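You operate a simulated robot arm through the tools that you are given. There is no shell and no other tool.

You run a simulated robot arm. Do the job below in one go: nothing can be reset, and whatever is moved stays where it is left.

## Task
Stir up the juice and ladle it into the jug to the low line.
Fine: pan lid on the cork mat meanwhile and back on after; spoon and ladle back. Set down upright: ladle.

The check looks at the end state, three seconds after you hand in, the way a careful person would. Anything else that was tipped, shoved, dropped, spilled or broken makes it a failure. Lids that push on must go on centred and level and be pressed home; caps that screw on are set level and turned clockwise until they are tight.

## Robot
A 6-joint arm with a two-finger parallel gripper, fixed in place. Base frame: the origin is at the foot of the arm, x ahead of it, y to its left, z up. Readings come in cm, rad, newtons and seconds.
With the tool pointing down near the work surface it reaches from about 36 to 88 cm from the base axis. Its first joint turns from -2.007 to 2.007 rad. Payload 3.43 kg.
Tool frame: the origin (TCP) lies between the finger pads and is the grasp point; the fingertips stand 3.4 cm ahead of it; z points along the fingers, y is the line along which they close. The gripper opens to 12.8 cm. The fingers are 2.4 cm wide and 1.2 cm thick; the gripper's body (4.8 by 13 cm) begins 9.6 cm behind the TCP.
Orientation is that of the tool frame in the base frame, as a unit quaternion [x, y, z, w]. With the fingers straight down and closing along the base's y, the tool's x points along the base's -x, its y along +y and its z along -z.

## Interface
- The arm moves only by the tool nudge_tool. Its argument "moves" is a list that holds one entry, the list of rows, each a list of 7 numbers: the shift along the tool's x, y, z in cm, then the turn, a rotation vector about the tool's x, y, z in rad, then the closure, from 0 (fully open) to 1 (shut). In form: [[[dx, dy, dz, ax, ay, az, claw], ...]]. A call has 1 to 20 rows; each row shifts and turns the commanded pose from where the row before left it, along the tool's axes as they then stand. Rows are played at 5 a second. More than 5 cm and 0.15 rad between two rows, or a gripper value outside its range, and nothing of the call is played. Where a pose cannot be reached the arm comes as near as it can. A force on the tool above 40 N (or 10 N above the force at the start of the call, whichever is more), or a blocked arm, ends the call early, and 0.2 s more pass. The fingers move at their own pace (about 10.8 cm/s each) and stop on an object; they squeeze with about 44 N. The grip force told is the motor's: it shows also when the fingers shut on nothing. Time passes only in rows, and 0.2 s behind the last, so rows that do not move let the fingers close. The reply holds the time, the measured pose of the TCP, the force on the tool along the base axes, the opening and the grip force, in the units named above and with some noise, with the torque about the TCP (base axes, N m) and any sound that the robot's microphone picked up, and new pictures: "views" is both (left out), scene, wrist or none.
- Cameras (640 x 400 px; columns grow to the right, rows downward): "scene" is fixed at [21.95, -49.98, 163.08]; the picture's right is [0.86, -0.51, 0.00], its down [-0.37, -0.64, -0.68] and it looks along [0.34, 0.58, -0.74] (base axes); focal length 323 px, centre (320, 200). "wrist" rides on the gripper at [7.6, -1.1, -16] in the tool frame; the picture's right is [0.15, 0.99, 0.00], its down [-0.88, 0.13, -0.46] and it looks along [-0.45, 0.07, 0.89] (tool axes); focal length 234 px, centre (320, 200). There is no depth. A picture from a camera that has moved, and an enlarged one, comes with that camera's place and axes in the base frame and with its lens.
- lift_body(by): slides the trunk up (or, below 0, down) by that many cm; the arm rides with it, the base frame stays. It gives what a move gives, with no picture.
- close_up(camera, box): a new picture of the part [left, top, right, bottom] of that camera's present view, enlarged. No time passes.
- job_done(): hands the job in; it is judged then, once.

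Places have to be worked out from the pictures, the camera data and where the tool is seen. Open the gripper and draw the arm clear of the work before you hand the job in, unless the task says otherwise.

The tools are called after ">>>" by a JSON object that holds its "api" and its "payload". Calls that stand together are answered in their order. nudge_tool: Moves the arm, as the interface text tells. Its arguments: {"type":"object","properties":{"moves":{"type":"array","items":{"type":"array","items":{"type":"array","items":{"type":"number"}}}},"views":{"type":"string","enum":["both","scene","wrist","none"]}},"required":["moves"]} The other tools are called the same way: lift_body (by) slides the trunk up or down; close_up (camera, box) takes an enlarged picture of a part of a camera's view; job_done () hands the job in.

At the start:

```text
time: 0.0
tool_pos: [47.5, 7.22, 126.26]
orientation: [0.0, 1.0, 0.0, 0.0]
wrist_force: [1.2, -0.1, 0.5]
ft_torque: [-0.03, 0.0, -0.02]
grip_width: 12.8
grip_force: 0.1
trunk travel left (down, up): [-62.5, 16.5]
```

scene: 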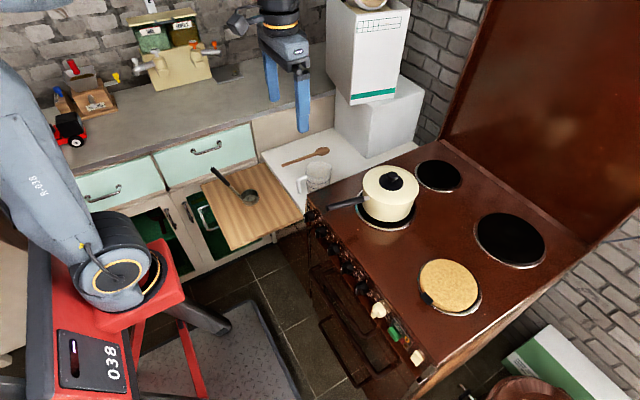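
wrist: 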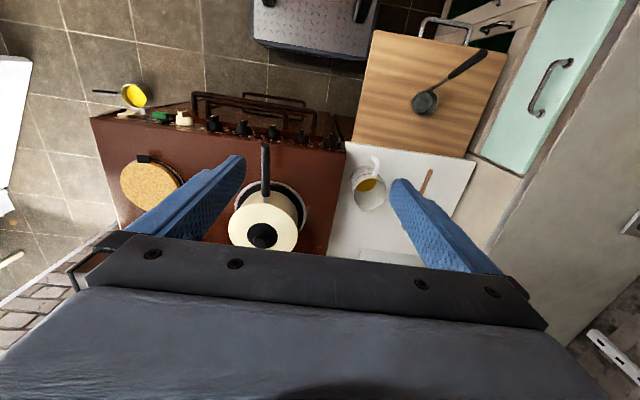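

The scene shows a cream pan with a lid on the stove, a cork mat on another burner, a ladle on a pull-out board, a wooden spoon and a jug on the white counter. I'll look closer before moving.

>>> {"api": "close_up", "payload": {"camera": "scene", "box": [190, 130, 350, 230]}}

>>> {"api": "close_up", "payload": {"camera": "scene", "box": [320, 140, 480, 240]}}

>>> {"api": "close_up", "payload": {"camera": "scene", "box": [370, 230, 530, 330]}}

>>> {"api": "close_up", "payload": {"camera": "wrist", "box": [340, 20, 532, 220]}}

>>> {"api": "close_up", "payload": {"camera": "wrist", "box": [100, 60, 340, 260]}}

```text
4.00 times, centred on (270, 180) of scene
camera zoom: at [21.95, -49.98, 163.08], right [0.86, -0.51, 0.0], down [-0.37, -0.64, -0.68], along [0.34, 0.58, -0.74], focal length 1291 px, centre (520, 280)
```

zoom: 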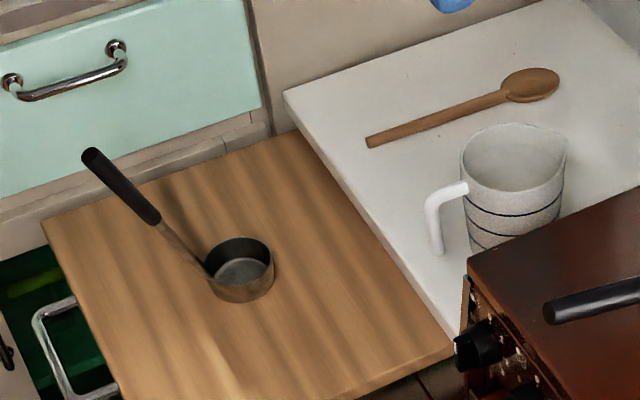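

```text
4.00 times, centred on (400, 190) of scene
camera zoom: at [21.95, -49.98, 163.08], right [0.86, -0.51, 0.0], down [-0.37, -0.64, -0.68], along [0.34, 0.58, -0.74], focal length 1291 px, centre (0, 240)
```

zoom: 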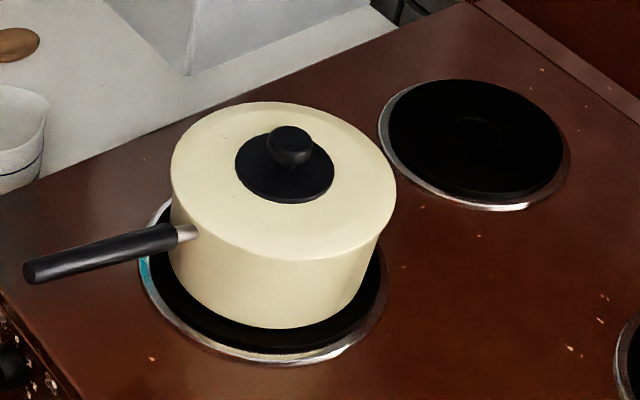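

```text
4.00 times, centred on (450, 280) of scene
camera zoom: at [21.95, -49.98, 163.08], right [0.86, -0.51, 0.0], down [-0.37, -0.64, -0.68], along [0.34, 0.58, -0.74], focal length 1291 px, centre (-200, -120)
```

zoom: 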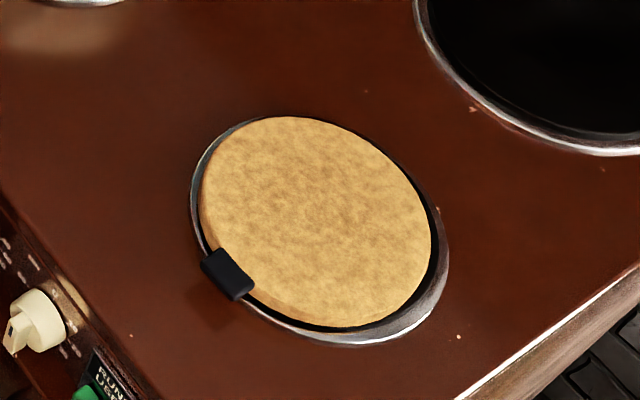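

```text
2.00 times, centred on (436, 120) of wrist
camera zoom: at [39.84, 6.09, 142.23], right [-0.15, 0.99, 0.0], down [0.88, 0.13, 0.46], along [0.45, 0.07, -0.89], focal length 468 px, centre (88, 360)
```

zoom: 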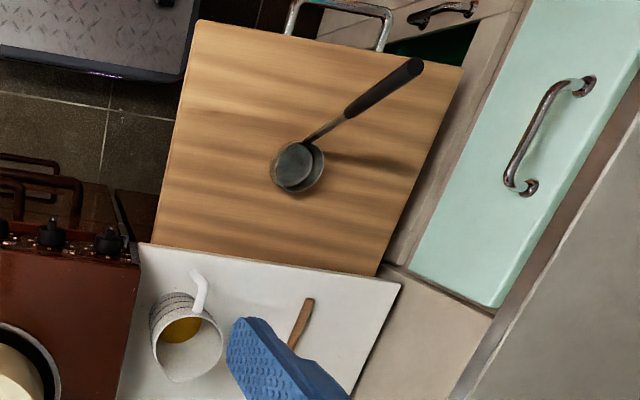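

```text
2.00 times, centred on (220, 160) of wrist
camera zoom: at [39.84, 6.09, 142.23], right [-0.15, 0.99, 0.0], down [0.88, 0.13, 0.46], along [0.45, 0.07, -0.89], focal length 468 px, centre (520, 280)
```

zoom: 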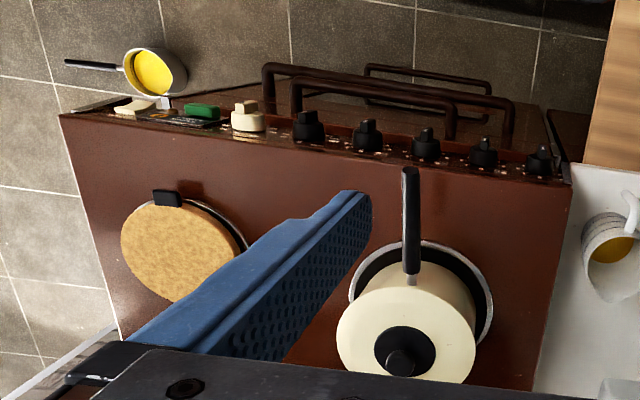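

There's a second small pan with yellow liquid off the right side of the stove in the wrist view, and the jug seems to hold some juice. I'll inspect both.

>>> {"api": "close_up", "payload": {"camera": "wrist", "box": [80, 70, 180, 132]}}

>>> {"api": "close_up", "payload": {"camera": "scene", "box": [420, 320, 548, 400]}}

>>> {"api": "close_up", "payload": {"camera": "scene", "box": [285, 140, 349, 210]}}

>>> {"api": "close_up", "payload": {"camera": "wrist", "box": [340, 140, 420, 220]}}

>>> {"api": "close_up", "payload": {"camera": "scene", "box": [320, 0, 420, 120]}}

>>> {"api": "close_up", "payload": {"camera": "scene", "box": [30, 0, 230, 140]}}

```text
6.40 times, centred on (130, 101) of wrist
camera zoom: at [39.84, 6.09, 142.23], right [-0.15, 0.99, 0.0], down [0.88, 0.13, 0.46], along [0.45, 0.07, -0.89], focal length 1499 px, centre (1536, 834)
```

zoom: 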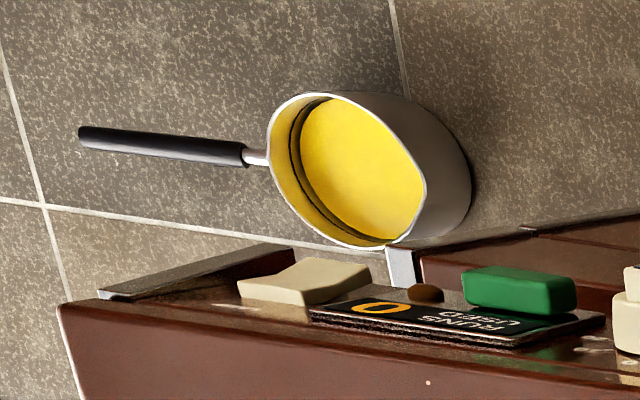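

```text
5.00 times, centred on (484, 360) of scene
camera zoom: at [21.95, -49.98, 163.08], right [0.86, -0.51, 0.0], down [-0.37, -0.64, -0.68], along [0.34, 0.58, -0.74], focal length 1614 px, centre (-500, -600)
```

zoom: 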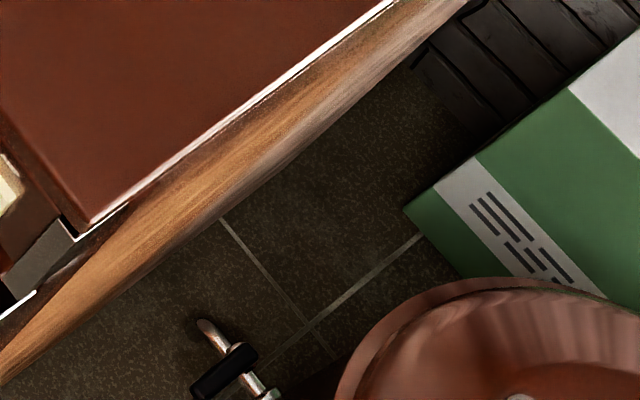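

```text
5.71 times, centred on (317, 175) of scene
camera zoom: at [21.95, -49.98, 163.08], right [0.86, -0.51, 0.0], down [-0.37, -0.64, -0.68], along [0.34, 0.58, -0.74], focal length 1844 px, centre (337, 343)
```

zoom: 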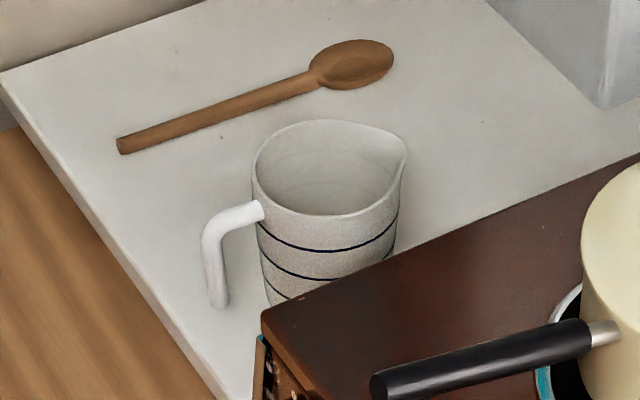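

```text
5.00 times, centred on (380, 180) of wrist
camera zoom: at [39.84, 6.09, 142.23], right [-0.15, 0.99, 0.0], down [0.88, 0.13, 0.46], along [0.45, 0.07, -0.89], focal length 1171 px, centre (20, 300)
```

zoom: 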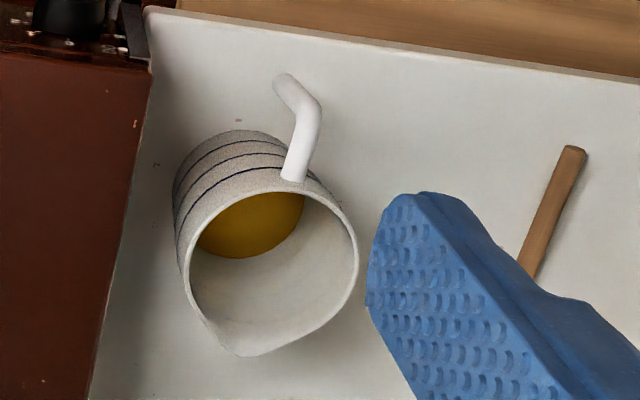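

```text
3.33 times, centred on (370, 60) of scene
camera zoom: at [21.95, -49.98, 163.08], right [0.86, -0.51, 0.0], down [-0.37, -0.64, -0.68], along [0.34, 0.58, -0.74], focal length 1076 px, centre (153, 667)
```

zoom: 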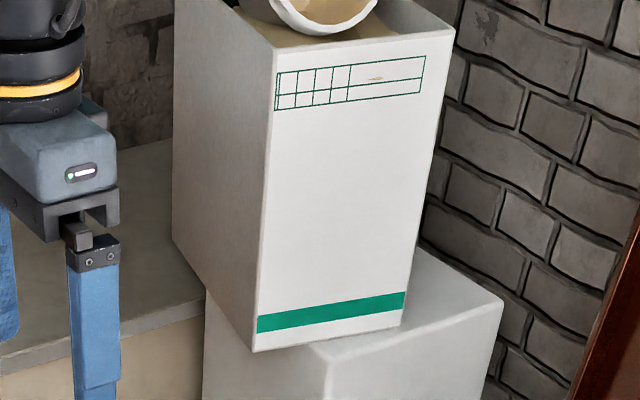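

```text
2.86 times, centred on (130, 70) of scene
camera zoom: at [21.95, -49.98, 163.08], right [0.86, -0.51, 0.0], down [-0.37, -0.64, -0.68], along [0.34, 0.58, -0.74], focal length 922 px, centre (863, 571)
```

zoom: 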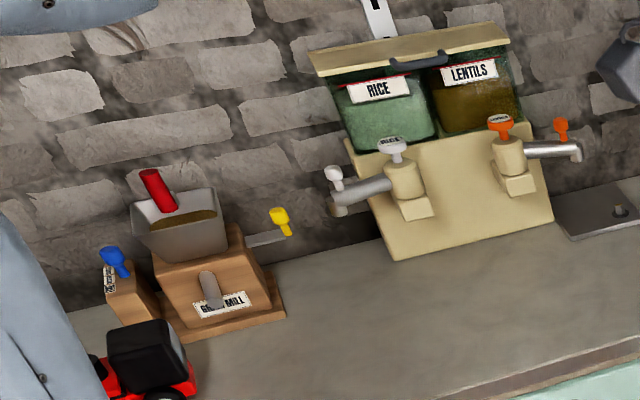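

The jug already holds a little juice, the lidded pan sits around (74,-2.5) with its knob near z≈99.5, and the cork mat is around (70,-33) at z≈89. I'll move in above the pan for a better look.

>>> {"api": "nudge_tool", "payload": {"moves": [[[-3.7, -1.9, 1.6, 0, 0, 0, 0], [-3.7, -1.9, 1.6, 0, 0, 0, 0], [-3.7, -1.9, 1.6, 0, 0, 0, 0], [-3.7, -1.9, 1.6, 0, 0, 0, 0], [-3.7, -1.9, 1.6, 0, 0, 0, 0], [0, 0, 0, 0, 0, 0, 0]]]}}

```text
time: 1.4
tool_pos: [65.98, -2.69, 118.16]
orientation: [0.0, 1.0, 0.0, 0.0]
wrist_force: [0.2, 0.1, -0.3]
ft_torque: [0.03, -0.02, -0.01]
grip_width: 12.79
grip_force: 0.0
trunk travel left (down, up): [-62.5, 16.5]
camera wrist: at [58.4, -3.75, 134.05], right [-0.15, 0.99, 0.0], down [0.88, 0.13, 0.46], along [0.45, 0.07, -0.89], focal length 234 px, centre (320, 200)
```

scene: 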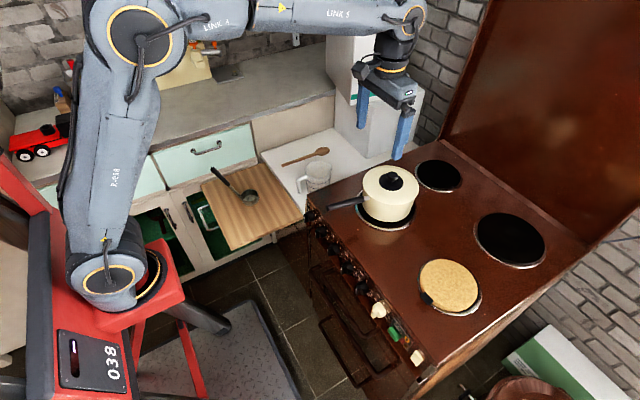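
wrist: 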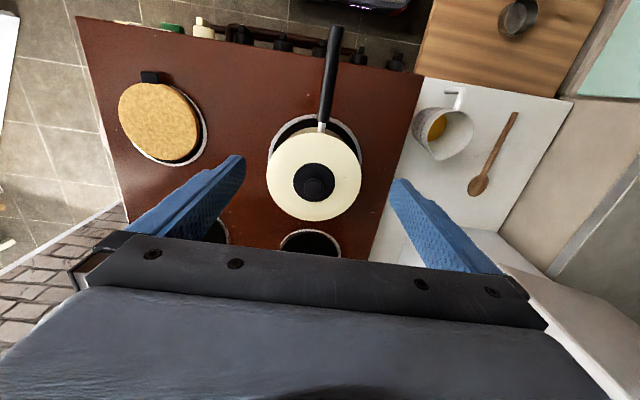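

The wrist view now shows lid knob, jug, spoon and ladle cup. I'll enlarge the important parts for measurement.

>>> {"api": "close_up", "payload": {"camera": "wrist", "box": [250, 100, 378, 230]}}

>>> {"api": "close_up", "payload": {"camera": "wrist", "box": [400, 70, 528, 210]}}

>>> {"api": "close_up", "payload": {"camera": "wrist", "box": [100, 50, 228, 180]}}

>>> {"api": "close_up", "payload": {"camera": "scene", "box": [340, 150, 440, 240]}}

```text
3.08 times, centred on (314, 165) of wrist
camera zoom: at [58.4, -3.75, 134.05], right [-0.15, 0.99, 0.0], down [0.88, 0.13, 0.46], along [0.45, 0.07, -0.89], focal length 720 px, centre (338, 308)
```

zoom: 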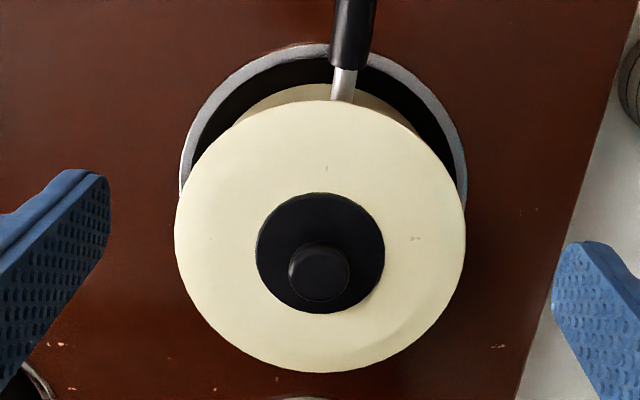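

```text
2.86 times, centred on (464, 140) of wrist
camera zoom: at [58.4, -3.75, 134.05], right [-0.15, 0.99, 0.0], down [0.88, 0.13, 0.46], along [0.45, 0.07, -0.89], focal length 669 px, centre (-91, 371)
```

zoom: 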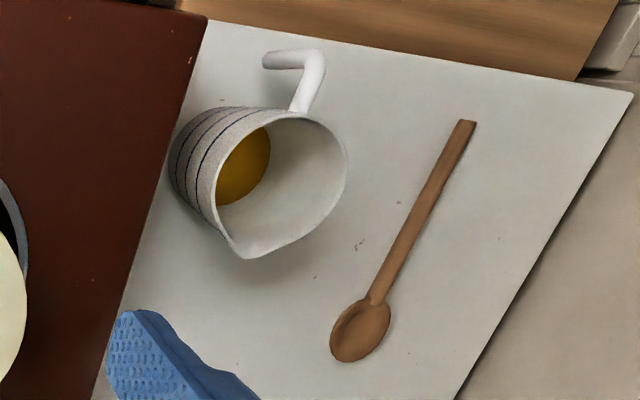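

```text
3.08 times, centred on (164, 115) of wrist
camera zoom: at [58.4, -3.75, 134.05], right [-0.15, 0.99, 0.0], down [0.88, 0.13, 0.46], along [0.45, 0.07, -0.89], focal length 720 px, centre (800, 462)
```

zoom: 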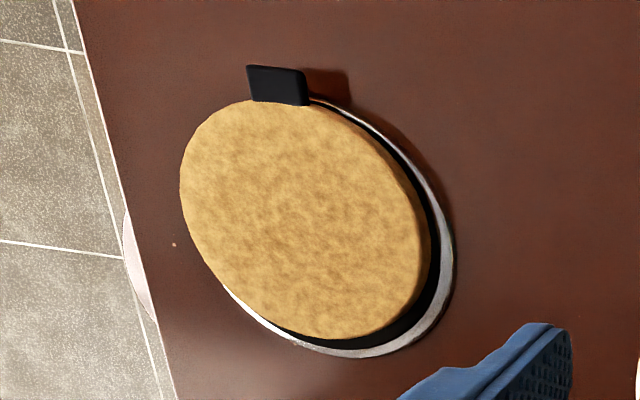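

```text
4.44 times, centred on (390, 195) of scene
camera zoom: at [21.95, -49.98, 163.08], right [0.86, -0.51, 0.0], down [-0.37, -0.64, -0.68], along [0.34, 0.58, -0.74], focal length 1435 px, centre (9, 222)
```

zoom: 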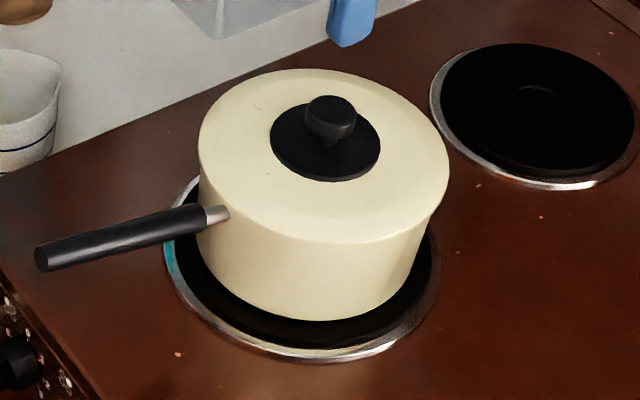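

The knob reads at about (73.5,-2.5), top near z≈101 with the lid surface at ~97. I'll go above it and check centring.

>>> {"api": "nudge_tool", "payload": {"moves": [[[-2.5, 0, 4, 0, 0, 0, 0], [-2.5, 0.1, 4, 0, 0, 0, 0], [-2.5, 0.1, 4, 0, 0, 0, 0], [0, 0, 0, 0, 0, 0, 0]]]}}

>>> {"api": "close_up", "payload": {"camera": "wrist", "box": [220, 90, 420, 215]}}

>>> {"api": "close_up", "payload": {"camera": "scene", "box": [340, 90, 440, 220]}}

```text
time: 2.4
tool_pos: [73.73, -2.2, 105.95]
orientation: [0.0, 1.0, 0.001, 0.0]
wrist_force: [0.3, 1.0, -0.8]
ft_torque: [-0.01, 0.03, 0.01]
grip_width: 12.81
grip_force: 0.1
trunk travel left (down, up): [-62.5, 16.5]
camera wrist: at [66.0, -3.3, 122.01], right [-0.15, 0.99, 0.0], down [0.88, 0.13, 0.46], along [0.45, 0.07, -0.89], focal length 234 px, centre (320, 200)
```

scene: 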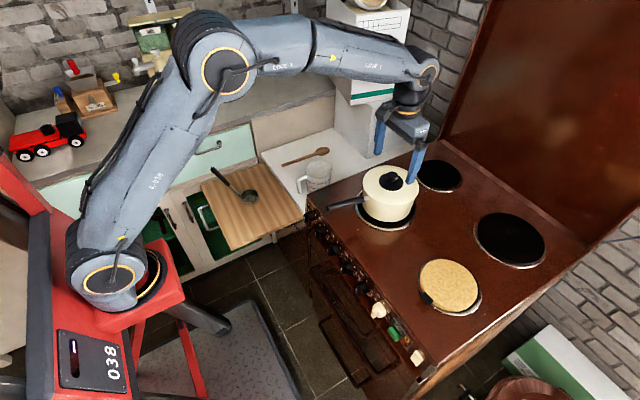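
wrist: 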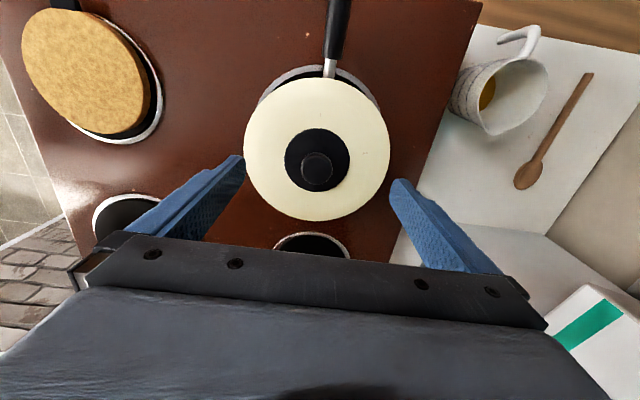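

```text
3.20 times, centred on (320, 152) of wrist
camera zoom: at [66.0, -3.3, 122.01], right [-0.15, 0.99, 0.0], down [0.88, 0.13, 0.46], along [0.45, 0.07, -0.89], focal length 749 px, centre (320, 352)
```

zoom: 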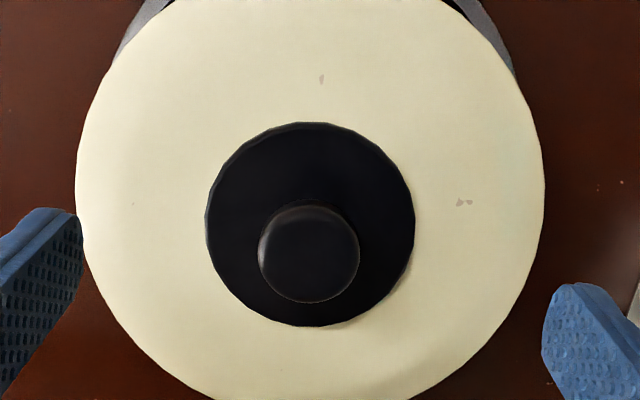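

```text
3.08 times, centred on (390, 155) of scene
camera zoom: at [21.95, -49.98, 163.08], right [0.86, -0.51, 0.0], down [-0.37, -0.64, -0.68], along [0.34, 0.58, -0.74], focal length 993 px, centre (105, 338)
```

zoom: 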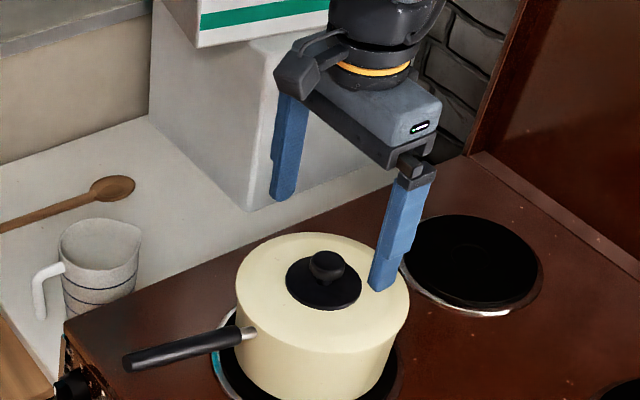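

The knob is at (73.6,-2.5). I'll centre, descend to TCP z≈101.3 and close the fingers on it.

>>> {"api": "nudge_tool", "payload": {"moves": [[[0.1, -0.3, 2.0, 0, 0, 0, 0], [0, 0, 1.5, 0, 0, 0, 0], [0, 0, 1.1, 0, 0, 0, 0], [0, 0, 0, 0, 0, 0, 0]]]}}

>>> {"api": "close_up", "payload": {"camera": "scene", "box": [340, 130, 440, 220]}}

```text
time: 3.4
tool_pos: [73.48, -2.49, 101.8]
orientation: [0.0, 1.0, 0.001, 0.0]
wrist_force: [-0.3, 0.1, -0.2]
ft_torque: [-0.01, 0.02, 0.05]
grip_width: 12.8
grip_force: 0.0
trunk travel left (down, up): [-62.5, 16.5]
camera wrist: at [65.79, -3.49, 117.73], right [-0.15, 0.99, 0.0], down [0.88, 0.13, 0.46], along [0.45, 0.07, -0.89], focal length 234 px, centre (320, 200)
```

scene: 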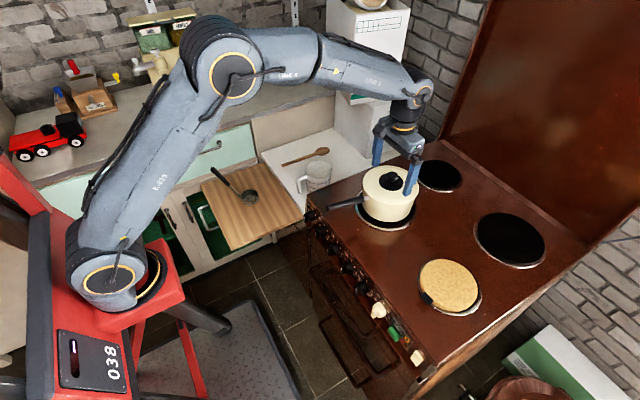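
wrist: 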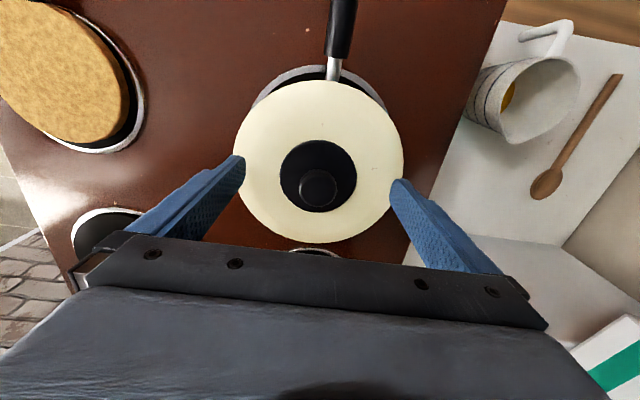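

```text
4.44 times, centred on (390, 175) of scene
camera zoom: at [21.95, -49.98, 163.08], right [0.86, -0.51, 0.0], down [-0.37, -0.64, -0.68], along [0.34, 0.58, -0.74], focal length 1435 px, centre (9, 311)
```

zoom: 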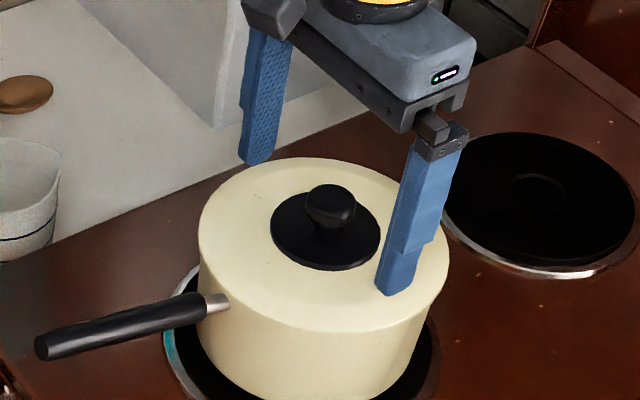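

The fingers straddle the knob with tips just above the lid, so I lower a touch more and close.

>>> {"api": "nudge_tool", "payload": {"moves": [[[0, 0, 0.3, 0, 0, 0, 0], [0, 0, 0, 0, 0, 0, 0.6], [0, 0, 0, 0, 0, 0, 0.7], [0, 0, 0, 0, 0, 0, 1], [0, 0, 0, 0, 0, 0, 1], [0, 0, 0, 0, 0, 0, 1]]]}}

>>> {"api": "close_up", "payload": {"camera": "scene", "box": [340, 130, 440, 220]}}

```text
time: 4.8
tool_pos: [73.32, -2.5, 101.4]
orientation: [0.0, 1.0, 0.001, 0.0]
wrist_force: [0.8, -0.3, 1.5]
ft_torque: [-0.01, 0.14, -0.01]
grip_width: 2.94
grip_force: 43.8
trunk travel left (down, up): [-62.5, 16.5]
camera wrist: at [65.79, -3.47, 117.42], right [-0.15, 0.99, 0.0], down [0.88, 0.13, 0.46], along [0.45, 0.07, -0.89], focal length 234 px, centre (320, 200)
```

scene: 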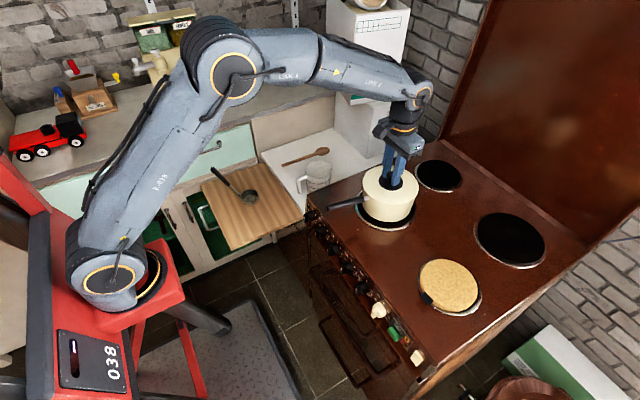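
wrist: 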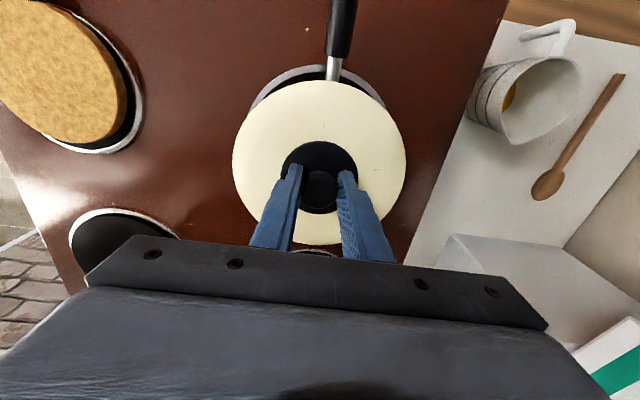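

```text
4.44 times, centred on (390, 175) of scene
camera zoom: at [21.95, -49.98, 163.08], right [0.86, -0.51, 0.0], down [-0.37, -0.64, -0.68], along [0.34, 0.58, -0.74], focal length 1435 px, centre (9, 311)
```

zoom: 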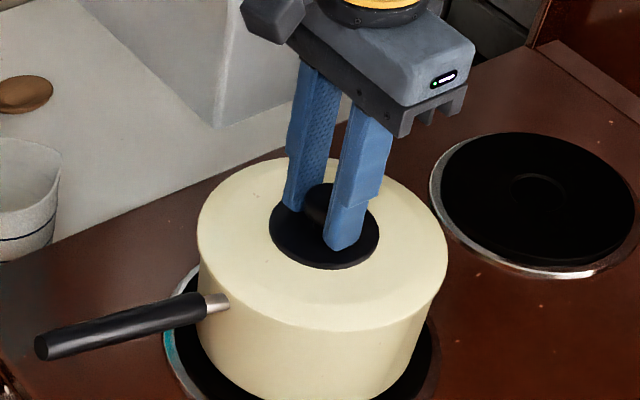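

Knob gripped (2.94 cm, 44 N) with TCP z=101.4 when seated. I lift straight up slowly, watching the force.

>>> {"api": "nudge_tool", "payload": {"moves": [[[0, 0, -0.5, 0, 0, 0, 1], [0, 0, -0.5, 0, 0, 0, 1], [0, 0, -0.7, 0, 0, 0, 1], [0, 0, -1, 0, 0, 0, 1], [0, 0, -1.5, 0, 0, 0, 1], [0, 0, -2, 0, 0, 0, 1], [0, 0, -2, 0, 0, 0, 1], [0, 0, -2, 0, 0, 0, 1], [0, 0, 0, 0, 0, 0, 1]]]}}

>>> {"api": "close_up", "payload": {"camera": "scene", "box": [340, 110, 440, 220]}}

```text
time: 6.8
tool_pos: [73.36, -2.62, 111.79]
orientation: [0.0, 1.0, 0.0, 0.0]
wrist_force: [0.4, 0.7, -1.0]
ft_torque: [-0.02, 0.02, -0.01]
grip_width: 2.97
grip_force: 43.8
trunk travel left (down, up): [-62.5, 16.5]
camera wrist: at [65.78, -3.69, 127.83], right [-0.15, 0.99, 0.0], down [0.88, 0.13, 0.46], along [0.45, 0.07, -0.89], focal length 234 px, centre (320, 200)
```

scene: 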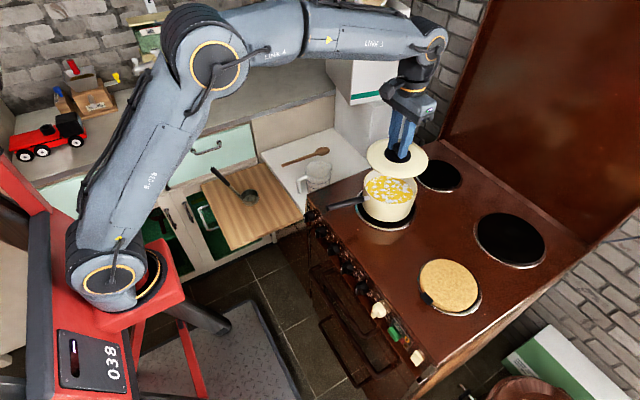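
wrist: 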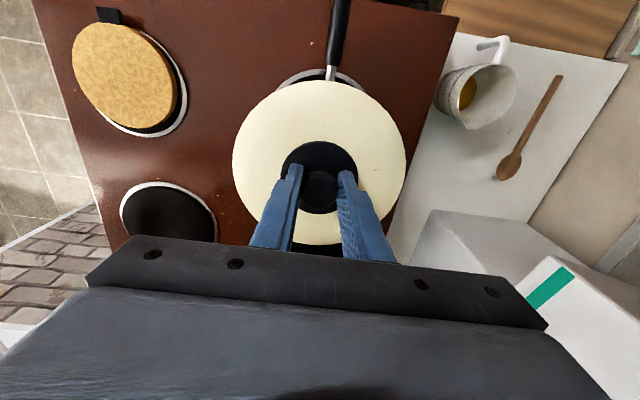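

```text
3.64 times, centred on (390, 165) of scene
camera zoom: at [21.95, -49.98, 163.08], right [0.86, -0.51, 0.0], down [-0.37, -0.64, -0.68], along [0.34, 0.58, -0.74], focal length 1174 px, centre (66, 327)
```

zoom: 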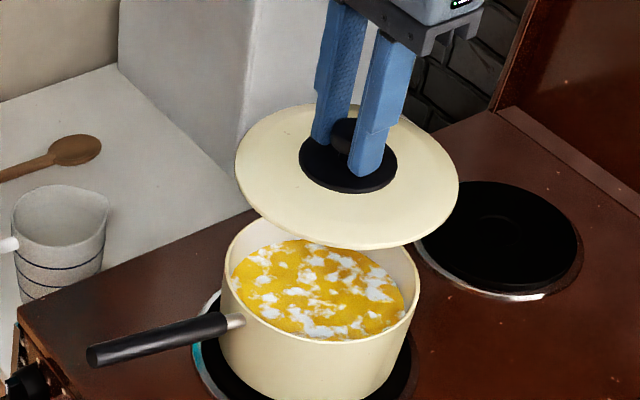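

The lid is off and shows yellow juice with unmixed white patches. I carry the lid level over to above the cork mat at about (70,-32.8).

>>> {"api": "nudge_tool", "payload": {"moves": [[[0.4, -3.8, 0, 0, 0, 0, 1], [0.4, -3.8, 0, 0, 0, 0, 1], [0.4, -3.8, 0, 0, 0, 0, 1], [0.4, -3.8, 0, 0, 0, 0, 1], [0.4, -3.8, 0, 0, 0, 0, 1], [0.4, -3.8, 0, 0, 0, 0, 1], [0.5, -3.8, 0, 0, 0, 0, 1], [0.5, -3.6, 0, 0, 0, 0, 1], [0, 0, 0, 0, 0, 0, 1]]]}}

>>> {"api": "close_up", "payload": {"camera": "scene", "box": [340, 150, 500, 320]}}

```text
time: 8.8
tool_pos: [69.97, -32.65, 111.37]
orientation: [0.0, 1.0, 0.0, 0.0]
wrist_force: [-0.3, -0.3, -1.1]
ft_torque: [0.0, 0.02, 0.01]
grip_width: 2.94
grip_force: 43.8
trunk travel left (down, up): [-62.5, 16.5]
camera wrist: at [62.25, -33.7, 127.32], right [-0.15, 0.99, 0.0], down [0.88, 0.13, 0.46], along [0.45, 0.07, -0.89], focal length 234 px, centre (320, 200)
```

scene: 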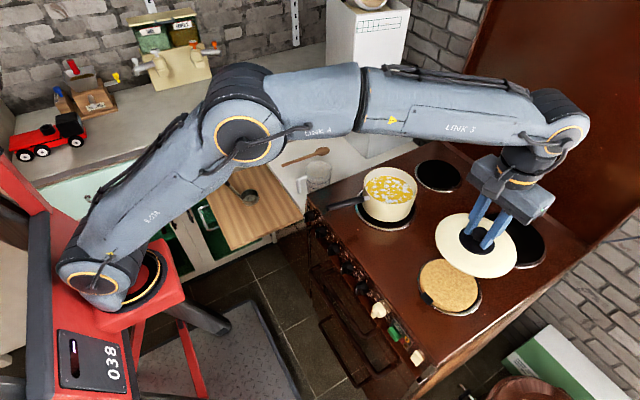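
wrist: 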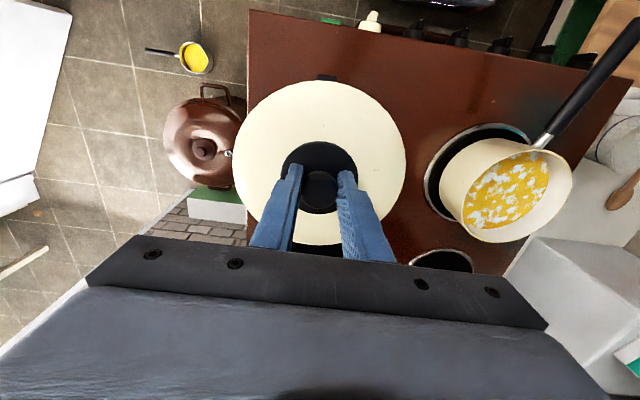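

```text
2.35 times, centred on (420, 235) of scene
camera zoom: at [21.95, -49.98, 163.08], right [0.86, -0.51, 0.0], down [-0.37, -0.64, -0.68], along [0.34, 0.58, -0.74], focal length 760 px, centre (85, 118)
```

zoom: 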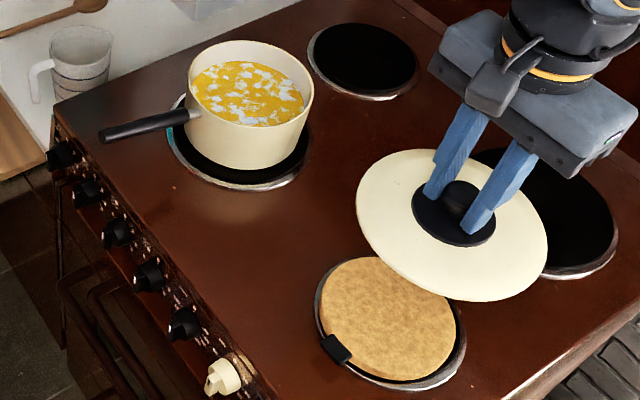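

The lid is over the mat. I descend to about z=96 and check alignment.

>>> {"api": "nudge_tool", "payload": {"moves": [[[0, 0, 3, 0, 0, 0, 1], [0, 0, 3, 0, 0, 0, 1], [0, 0, 3, 0, 0, 0, 1], [0, 0, 3, 0, 0, 0, 1], [0, 0, 3, 0, 0, 0, 1], [0, 0, 0, 0, 0, 0, 1]]]}}

>>> {"api": "close_up", "payload": {"camera": "scene", "box": [380, 220, 520, 330]}}

```text
time: 10.2
tool_pos: [69.9, -32.81, 96.5]
orientation: [0.0, 1.0, -0.001, -0.001]
wrist_force: [-0.3, 0.8, -1.7]
ft_torque: [0.02, -0.02, 0.01]
grip_width: 2.95
grip_force: 43.5
trunk travel left (down, up): [-62.5, 16.5]
camera wrist: at [62.21, -33.86, 112.44], right [-0.15, 0.99, 0.0], down [0.88, 0.13, 0.46], along [0.45, 0.07, -0.89], focal length 234 px, centre (320, 200)
```

scene: 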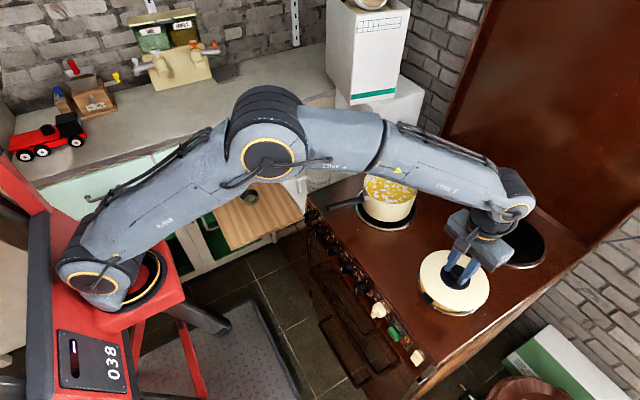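
wrist: 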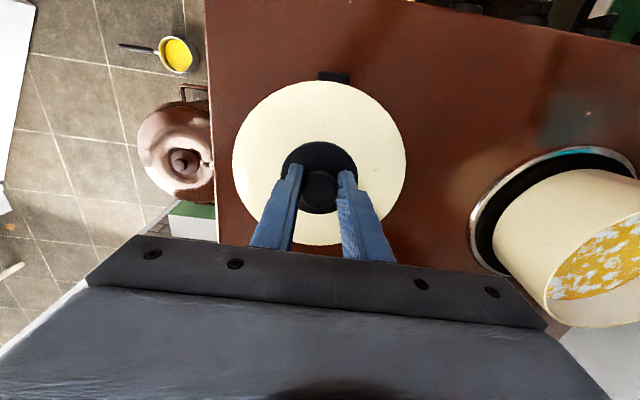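

```text
3.64 times, centred on (450, 275) of scene
camera zoom: at [21.95, -49.98, 163.08], right [0.86, -0.51, 0.0], down [-0.37, -0.64, -0.68], along [0.34, 0.58, -0.74], focal length 1174 px, centre (-153, -73)
```

zoom: 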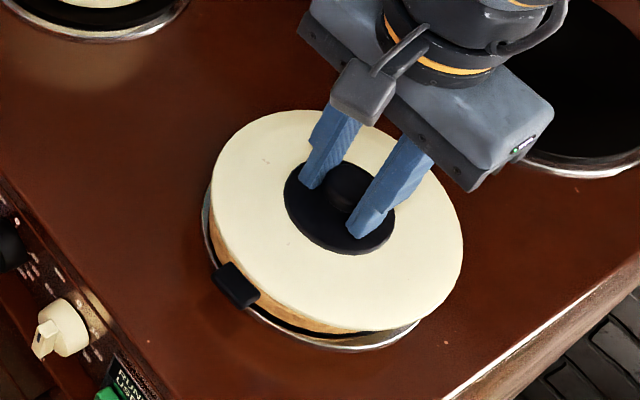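

Alignment over the mat looks good. I lower in small steps until contact shows in the force.

>>> {"api": "nudge_tool", "payload": {"moves": [[[0, 0, 0.5, 0, 0, 0, 1], [0, 0, 0.5, 0, 0, 0, 1], [0, 0, 0.5, 0, 0, 0, 1], [0, 0, 0, 0, 0, 0, 1]]], "views": "none"}}

>>> {"api": "close_up", "payload": {"camera": "scene", "box": [380, 220, 520, 330]}}

```text
time: 11.2
tool_pos: [70.03, -32.63, 94.94]
orientation: [0.0, 1.0, 0.001, 0.0]
wrist_force: [-0.5, -0.6, 6.2]
ft_torque: [0.04, 0.14, -0.03]
grip_width: 2.95
grip_force: 44.1
trunk travel left (down, up): [-62.5, 16.5]
```

```text
3.64 times, centred on (450, 275) of scene
camera zoom: at [21.95, -49.98, 163.08], right [0.86, -0.51, 0.0], down [-0.37, -0.64, -0.68], along [0.34, 0.58, -0.74], focal length 1174 px, centre (-153, -73)
```

zoom: 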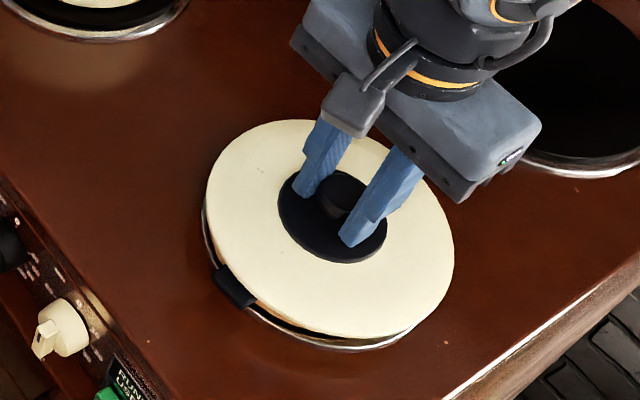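

Contact (≈7 N change) at TCP z≈94.95. I open the fingers and rise.

>>> {"api": "nudge_tool", "payload": {"moves": [[[0, 0, 0, 0, 0, 0, 0.6], [0, 0, 0, 0, 0, 0, 0.5], [0, 0, 0, 0, 0, 0, 0.5], [0, 0, -2, 0, 0, 0, 0.5], [0, 0, -4, 0, 0, 0, 0.5], [0, 0, -4, 0, 0, 0, 0.5], [0, 0, -4, 0, 0, 0, 0.5], [0, 0, -4, 0, 0, 0, 0.5], [0, 0, 0, 0, 0, 0, 0.5]]]}}

>>> {"api": "close_up", "payload": {"camera": "wrist", "box": [240, 90, 400, 230]}}

>>> {"api": "close_up", "payload": {"camera": "scene", "box": [380, 220, 520, 330]}}

```text
time: 13.2
tool_pos: [70.07, -32.75, 113.14]
orientation: [0.0, 1.0, 0.0, -0.001]
wrist_force: [-0.3, 0.5, 0.0]
ft_torque: [-0.01, 0.0, -0.01]
grip_width: 6.4
grip_force: 0.1
trunk travel left (down, up): [-62.5, 16.5]
camera wrist: at [62.37, -33.81, 129.09], right [-0.15, 0.99, 0.0], down [0.88, 0.13, 0.46], along [0.45, 0.07, -0.89], focal length 234 px, centre (320, 200)
```

scene: 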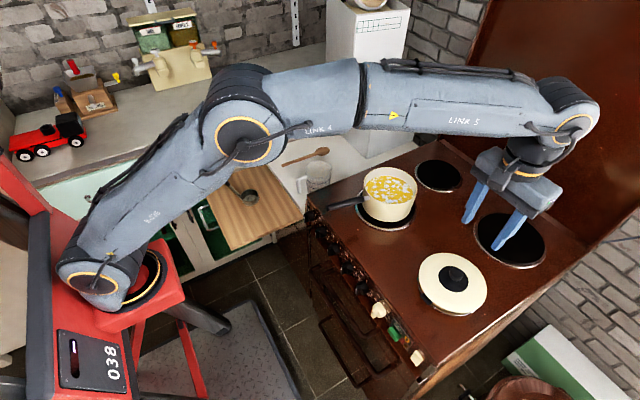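
wrist: 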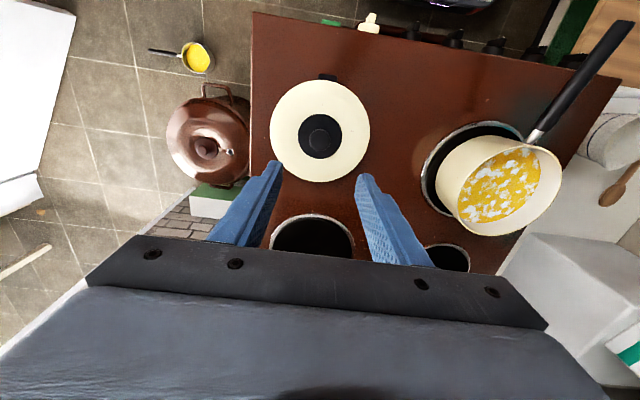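

```text
2.86 times, centred on (320, 160) of wrist
camera zoom: at [62.37, -33.81, 129.09], right [-0.15, 0.99, 0.0], down [0.88, 0.13, 0.46], along [0.45, 0.07, -0.89], focal length 669 px, centre (320, 314)
```

zoom: 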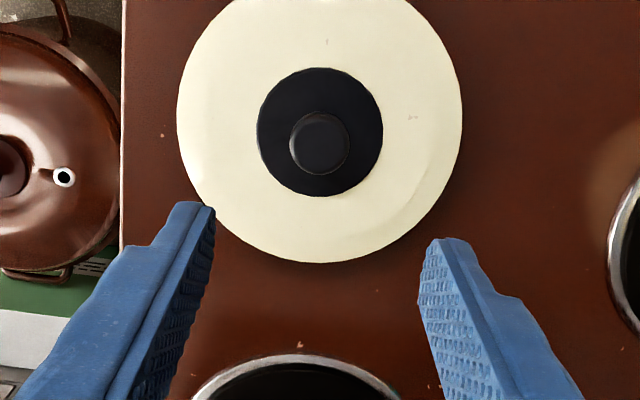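

```text
3.64 times, centred on (450, 275) of scene
camera zoom: at [21.95, -49.98, 163.08], right [0.86, -0.51, 0.0], down [-0.37, -0.64, -0.68], along [0.34, 0.58, -0.74], focal length 1174 px, centre (-153, -73)
```

zoom: 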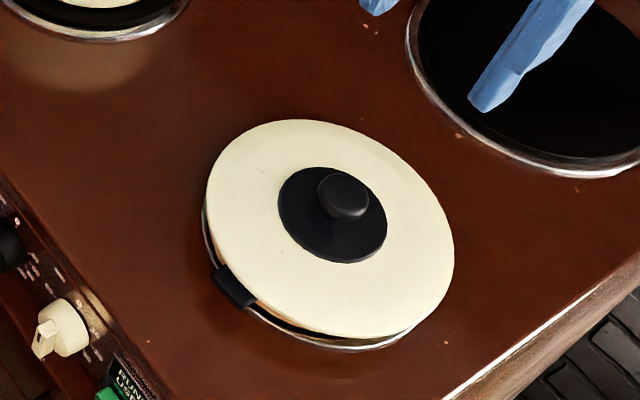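

The lid rests neatly on the mat. Next, the spoon: it lies roughly along x from (58.5,41) to (80,40.5) on the counter; I move over it, high, for a closer look.

>>> {"api": "nudge_tool", "payload": {"moves": [[[0.65, 4.5, 0, 0, 0, 0, 0.5], [0.65, 4.5, 0, 0, 0, 0, 0.5], [0.65, 4.5, 0, 0, 0, 0, 0.5], [0.65, 4.5, 0, 0, 0, 0, 0.5], [0.65, 4.5, 0, 0, 0, 0, 0.5], [0.65, 4.5, 0, 0, 0, 0, 0.5], [0.65, 4.5, 0, 0, 0, 0, 0.5], [0.65, 4.5, 0, 0, 0, 0, 0.5], [0.65, 4.5, 0, 0, 0, 0, 0.5], [0.65, 4.5, 0, 0, 0, 0, 0.5], [0.65, 4.5, 0, 0, 0, 0, 0.5], [0.65, 4.5, 0, 0, 0, 0, 0.5], [0.65, 4.5, 1, 0, 0, 0, 0.5], [0.65, 4.5, 2, 0, 0, 0, 0.5], [0.65, 4.5, 2, 0, 0, 0, 0.5], [0.65, 4.5, 2, 0, 0, 0, 0.5], [0, 0, 0, 0, 0, 0, 0.5]]]}}

>>> {"api": "close_up", "payload": {"camera": "wrist", "box": [200, 60, 440, 210]}}

```text
time: 16.8
tool_pos: [59.37, 39.49, 106.22]
orientation: [0.0, 1.0, 0.001, 0.0]
wrist_force: [0.2, 0.8, -0.2]
ft_torque: [-0.03, -0.01, 0.0]
grip_width: 6.39
grip_force: 0.0
trunk travel left (down, up): [-62.5, 16.5]
camera wrist: at [51.81, 38.36, 122.17], right [-0.15, 0.99, 0.0], down [0.88, 0.13, 0.46], along [0.45, 0.07, -0.89], focal length 234 px, centre (320, 200)
```

scene: 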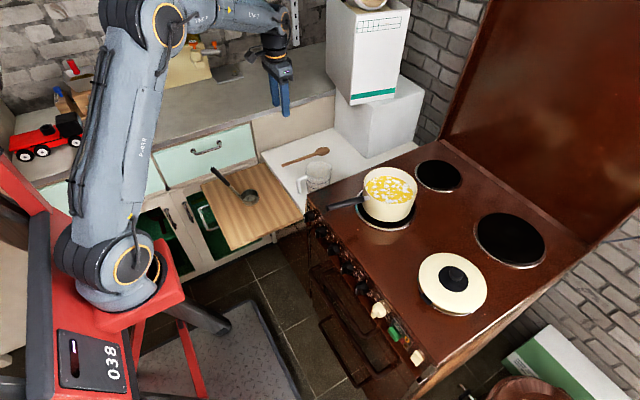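
wrist: 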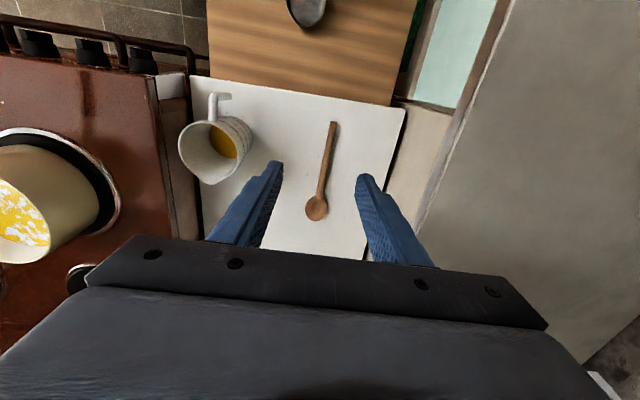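

```text
2.67 times, centred on (320, 135) of wrist
camera zoom: at [51.81, 38.36, 122.17], right [-0.15, 0.99, 0.0], down [0.88, 0.13, 0.46], along [0.45, 0.07, -0.89], focal length 624 px, centre (320, 373)
```

zoom: 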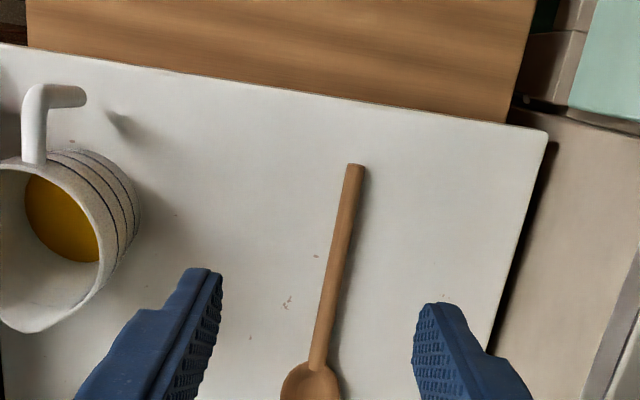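

Spoon handle runs nearly along x at y≈41.8, from x≈58.3 (tail) to neck x≈74, handle z≈77. I move over the grip point x≈61.5 and come down partway.

>>> {"api": "nudge_tool", "payload": {"moves": [[[-1.0, 1.1, 4, 0, 0, 0, 0.5], [-1.1, 1.1, 4, 0, 0, 0, 0.5], [0, 0, 4, 0, 0, 0, 0.5], [0, 0, 4, 0, 0, 0, 0.5], [0, 0, 3, 0, 0, 0, 0.5], [0, 0, 2, 0, 0, 0, 0.5], [0, 0, 0, 0, 0, 0, 0.5]]]}}

>>> {"api": "close_up", "payload": {"camera": "wrist", "box": [240, 80, 400, 220]}}

>>> {"api": "close_up", "payload": {"camera": "scene", "box": [250, 100, 350, 200]}}

```text
time: 18.4
tool_pos: [61.64, 41.67, 84.95]
orientation: [0.0, 1.0, 0.0, 0.001]
wrist_force: [0.2, -1.0, -0.3]
ft_torque: [0.04, 0.02, -0.01]
grip_width: 6.42
grip_force: 0.0
trunk travel left (down, up): [-62.5, 16.5]
camera wrist: at [53.99, 40.67, 100.87], right [-0.15, 0.99, 0.0], down [0.88, 0.13, 0.46], along [0.45, 0.07, -0.89], focal length 234 px, centre (320, 200)
```

scene: 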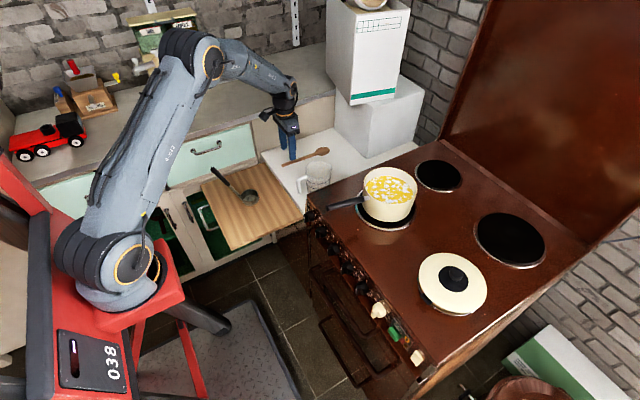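
wrist: 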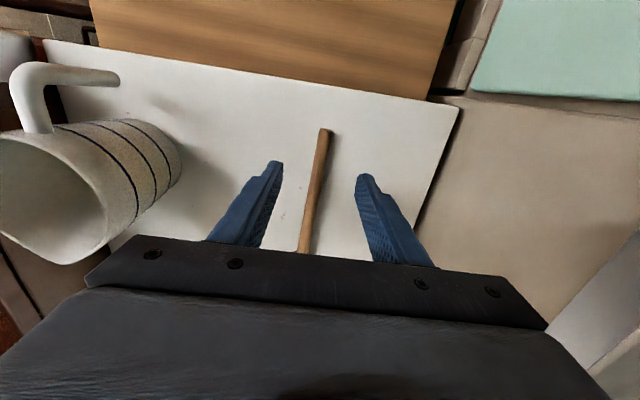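

```text
2.86 times, centred on (320, 150) of wrist
camera zoom: at [53.99, 40.67, 100.87], right [-0.15, 0.99, 0.0], down [0.88, 0.13, 0.46], along [0.45, 0.07, -0.89], focal length 669 px, centre (320, 343)
```

zoom: 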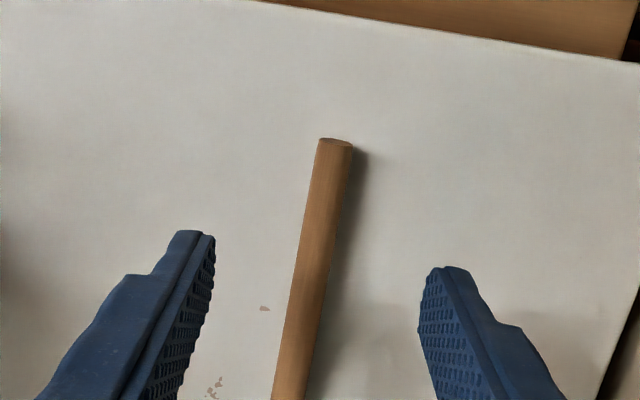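

```text
4.00 times, centred on (300, 150) of scene
camera zoom: at [21.95, -49.98, 163.08], right [0.86, -0.51, 0.0], down [-0.37, -0.64, -0.68], along [0.34, 0.58, -0.74], focal length 1291 px, centre (400, 400)
```

zoom: 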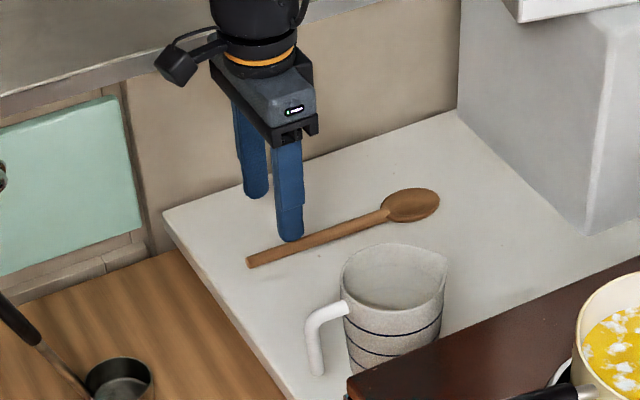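

The handle lies centred between the fingers. I descend to about TCP z≈80.3 (tips near the counter), then close.

>>> {"api": "nudge_tool", "payload": {"moves": [[[0, 0.1, 2, 0, 0, 0, 0.5], [0, 0, 1.2, 0, 0, 0, 0.5], [0, 0, 0.8, 0, 0, 0, 0.5], [0, 0, 0.4, 0, 0, 0, 0.5], [0, 0, 0, 0, 0, 0, 0.5]]], "views": "none"}}

>>> {"api": "close_up", "payload": {"camera": "scene", "box": [260, 130, 340, 190]}}

>>> {"api": "close_up", "payload": {"camera": "wrist", "box": [240, 80, 400, 220]}}

```text
time: 19.6
tool_pos: [61.64, 41.79, 80.7]
orientation: [0.0, 1.0, 0.001, 0.0]
wrist_force: [-0.4, -0.1, -0.1]
ft_torque: [0.01, -0.02, -0.03]
grip_width: 6.39
grip_force: 0.0
trunk travel left (down, up): [-62.5, 16.5]
```

```text
6.67 times, centred on (300, 160) of scene
camera zoom: at [21.95, -49.98, 163.08], right [0.86, -0.51, 0.0], down [-0.37, -0.64, -0.68], along [0.34, 0.58, -0.74], focal length 2152 px, centre (453, 467)
```

zoom: 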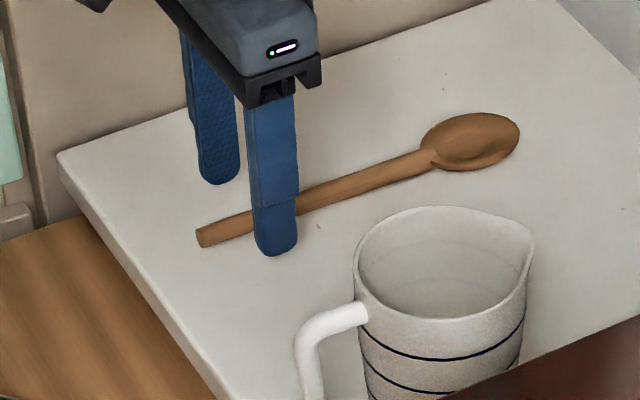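

```text
2.86 times, centred on (320, 150) of wrist
camera zoom: at [54.04, 40.71, 96.72], right [-0.15, 0.99, 0.0], down [0.88, 0.13, 0.46], along [0.45, 0.07, -0.89], focal length 669 px, centre (320, 343)
```

zoom: 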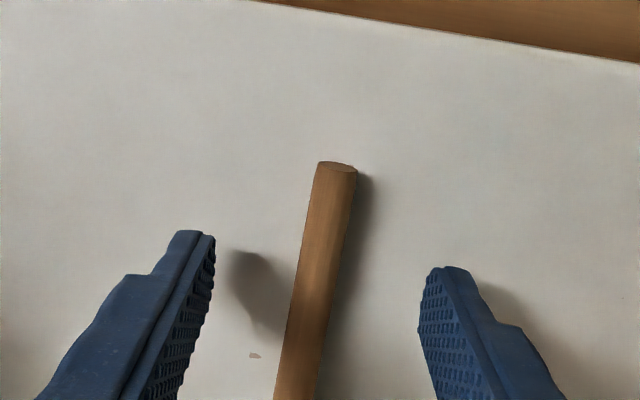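

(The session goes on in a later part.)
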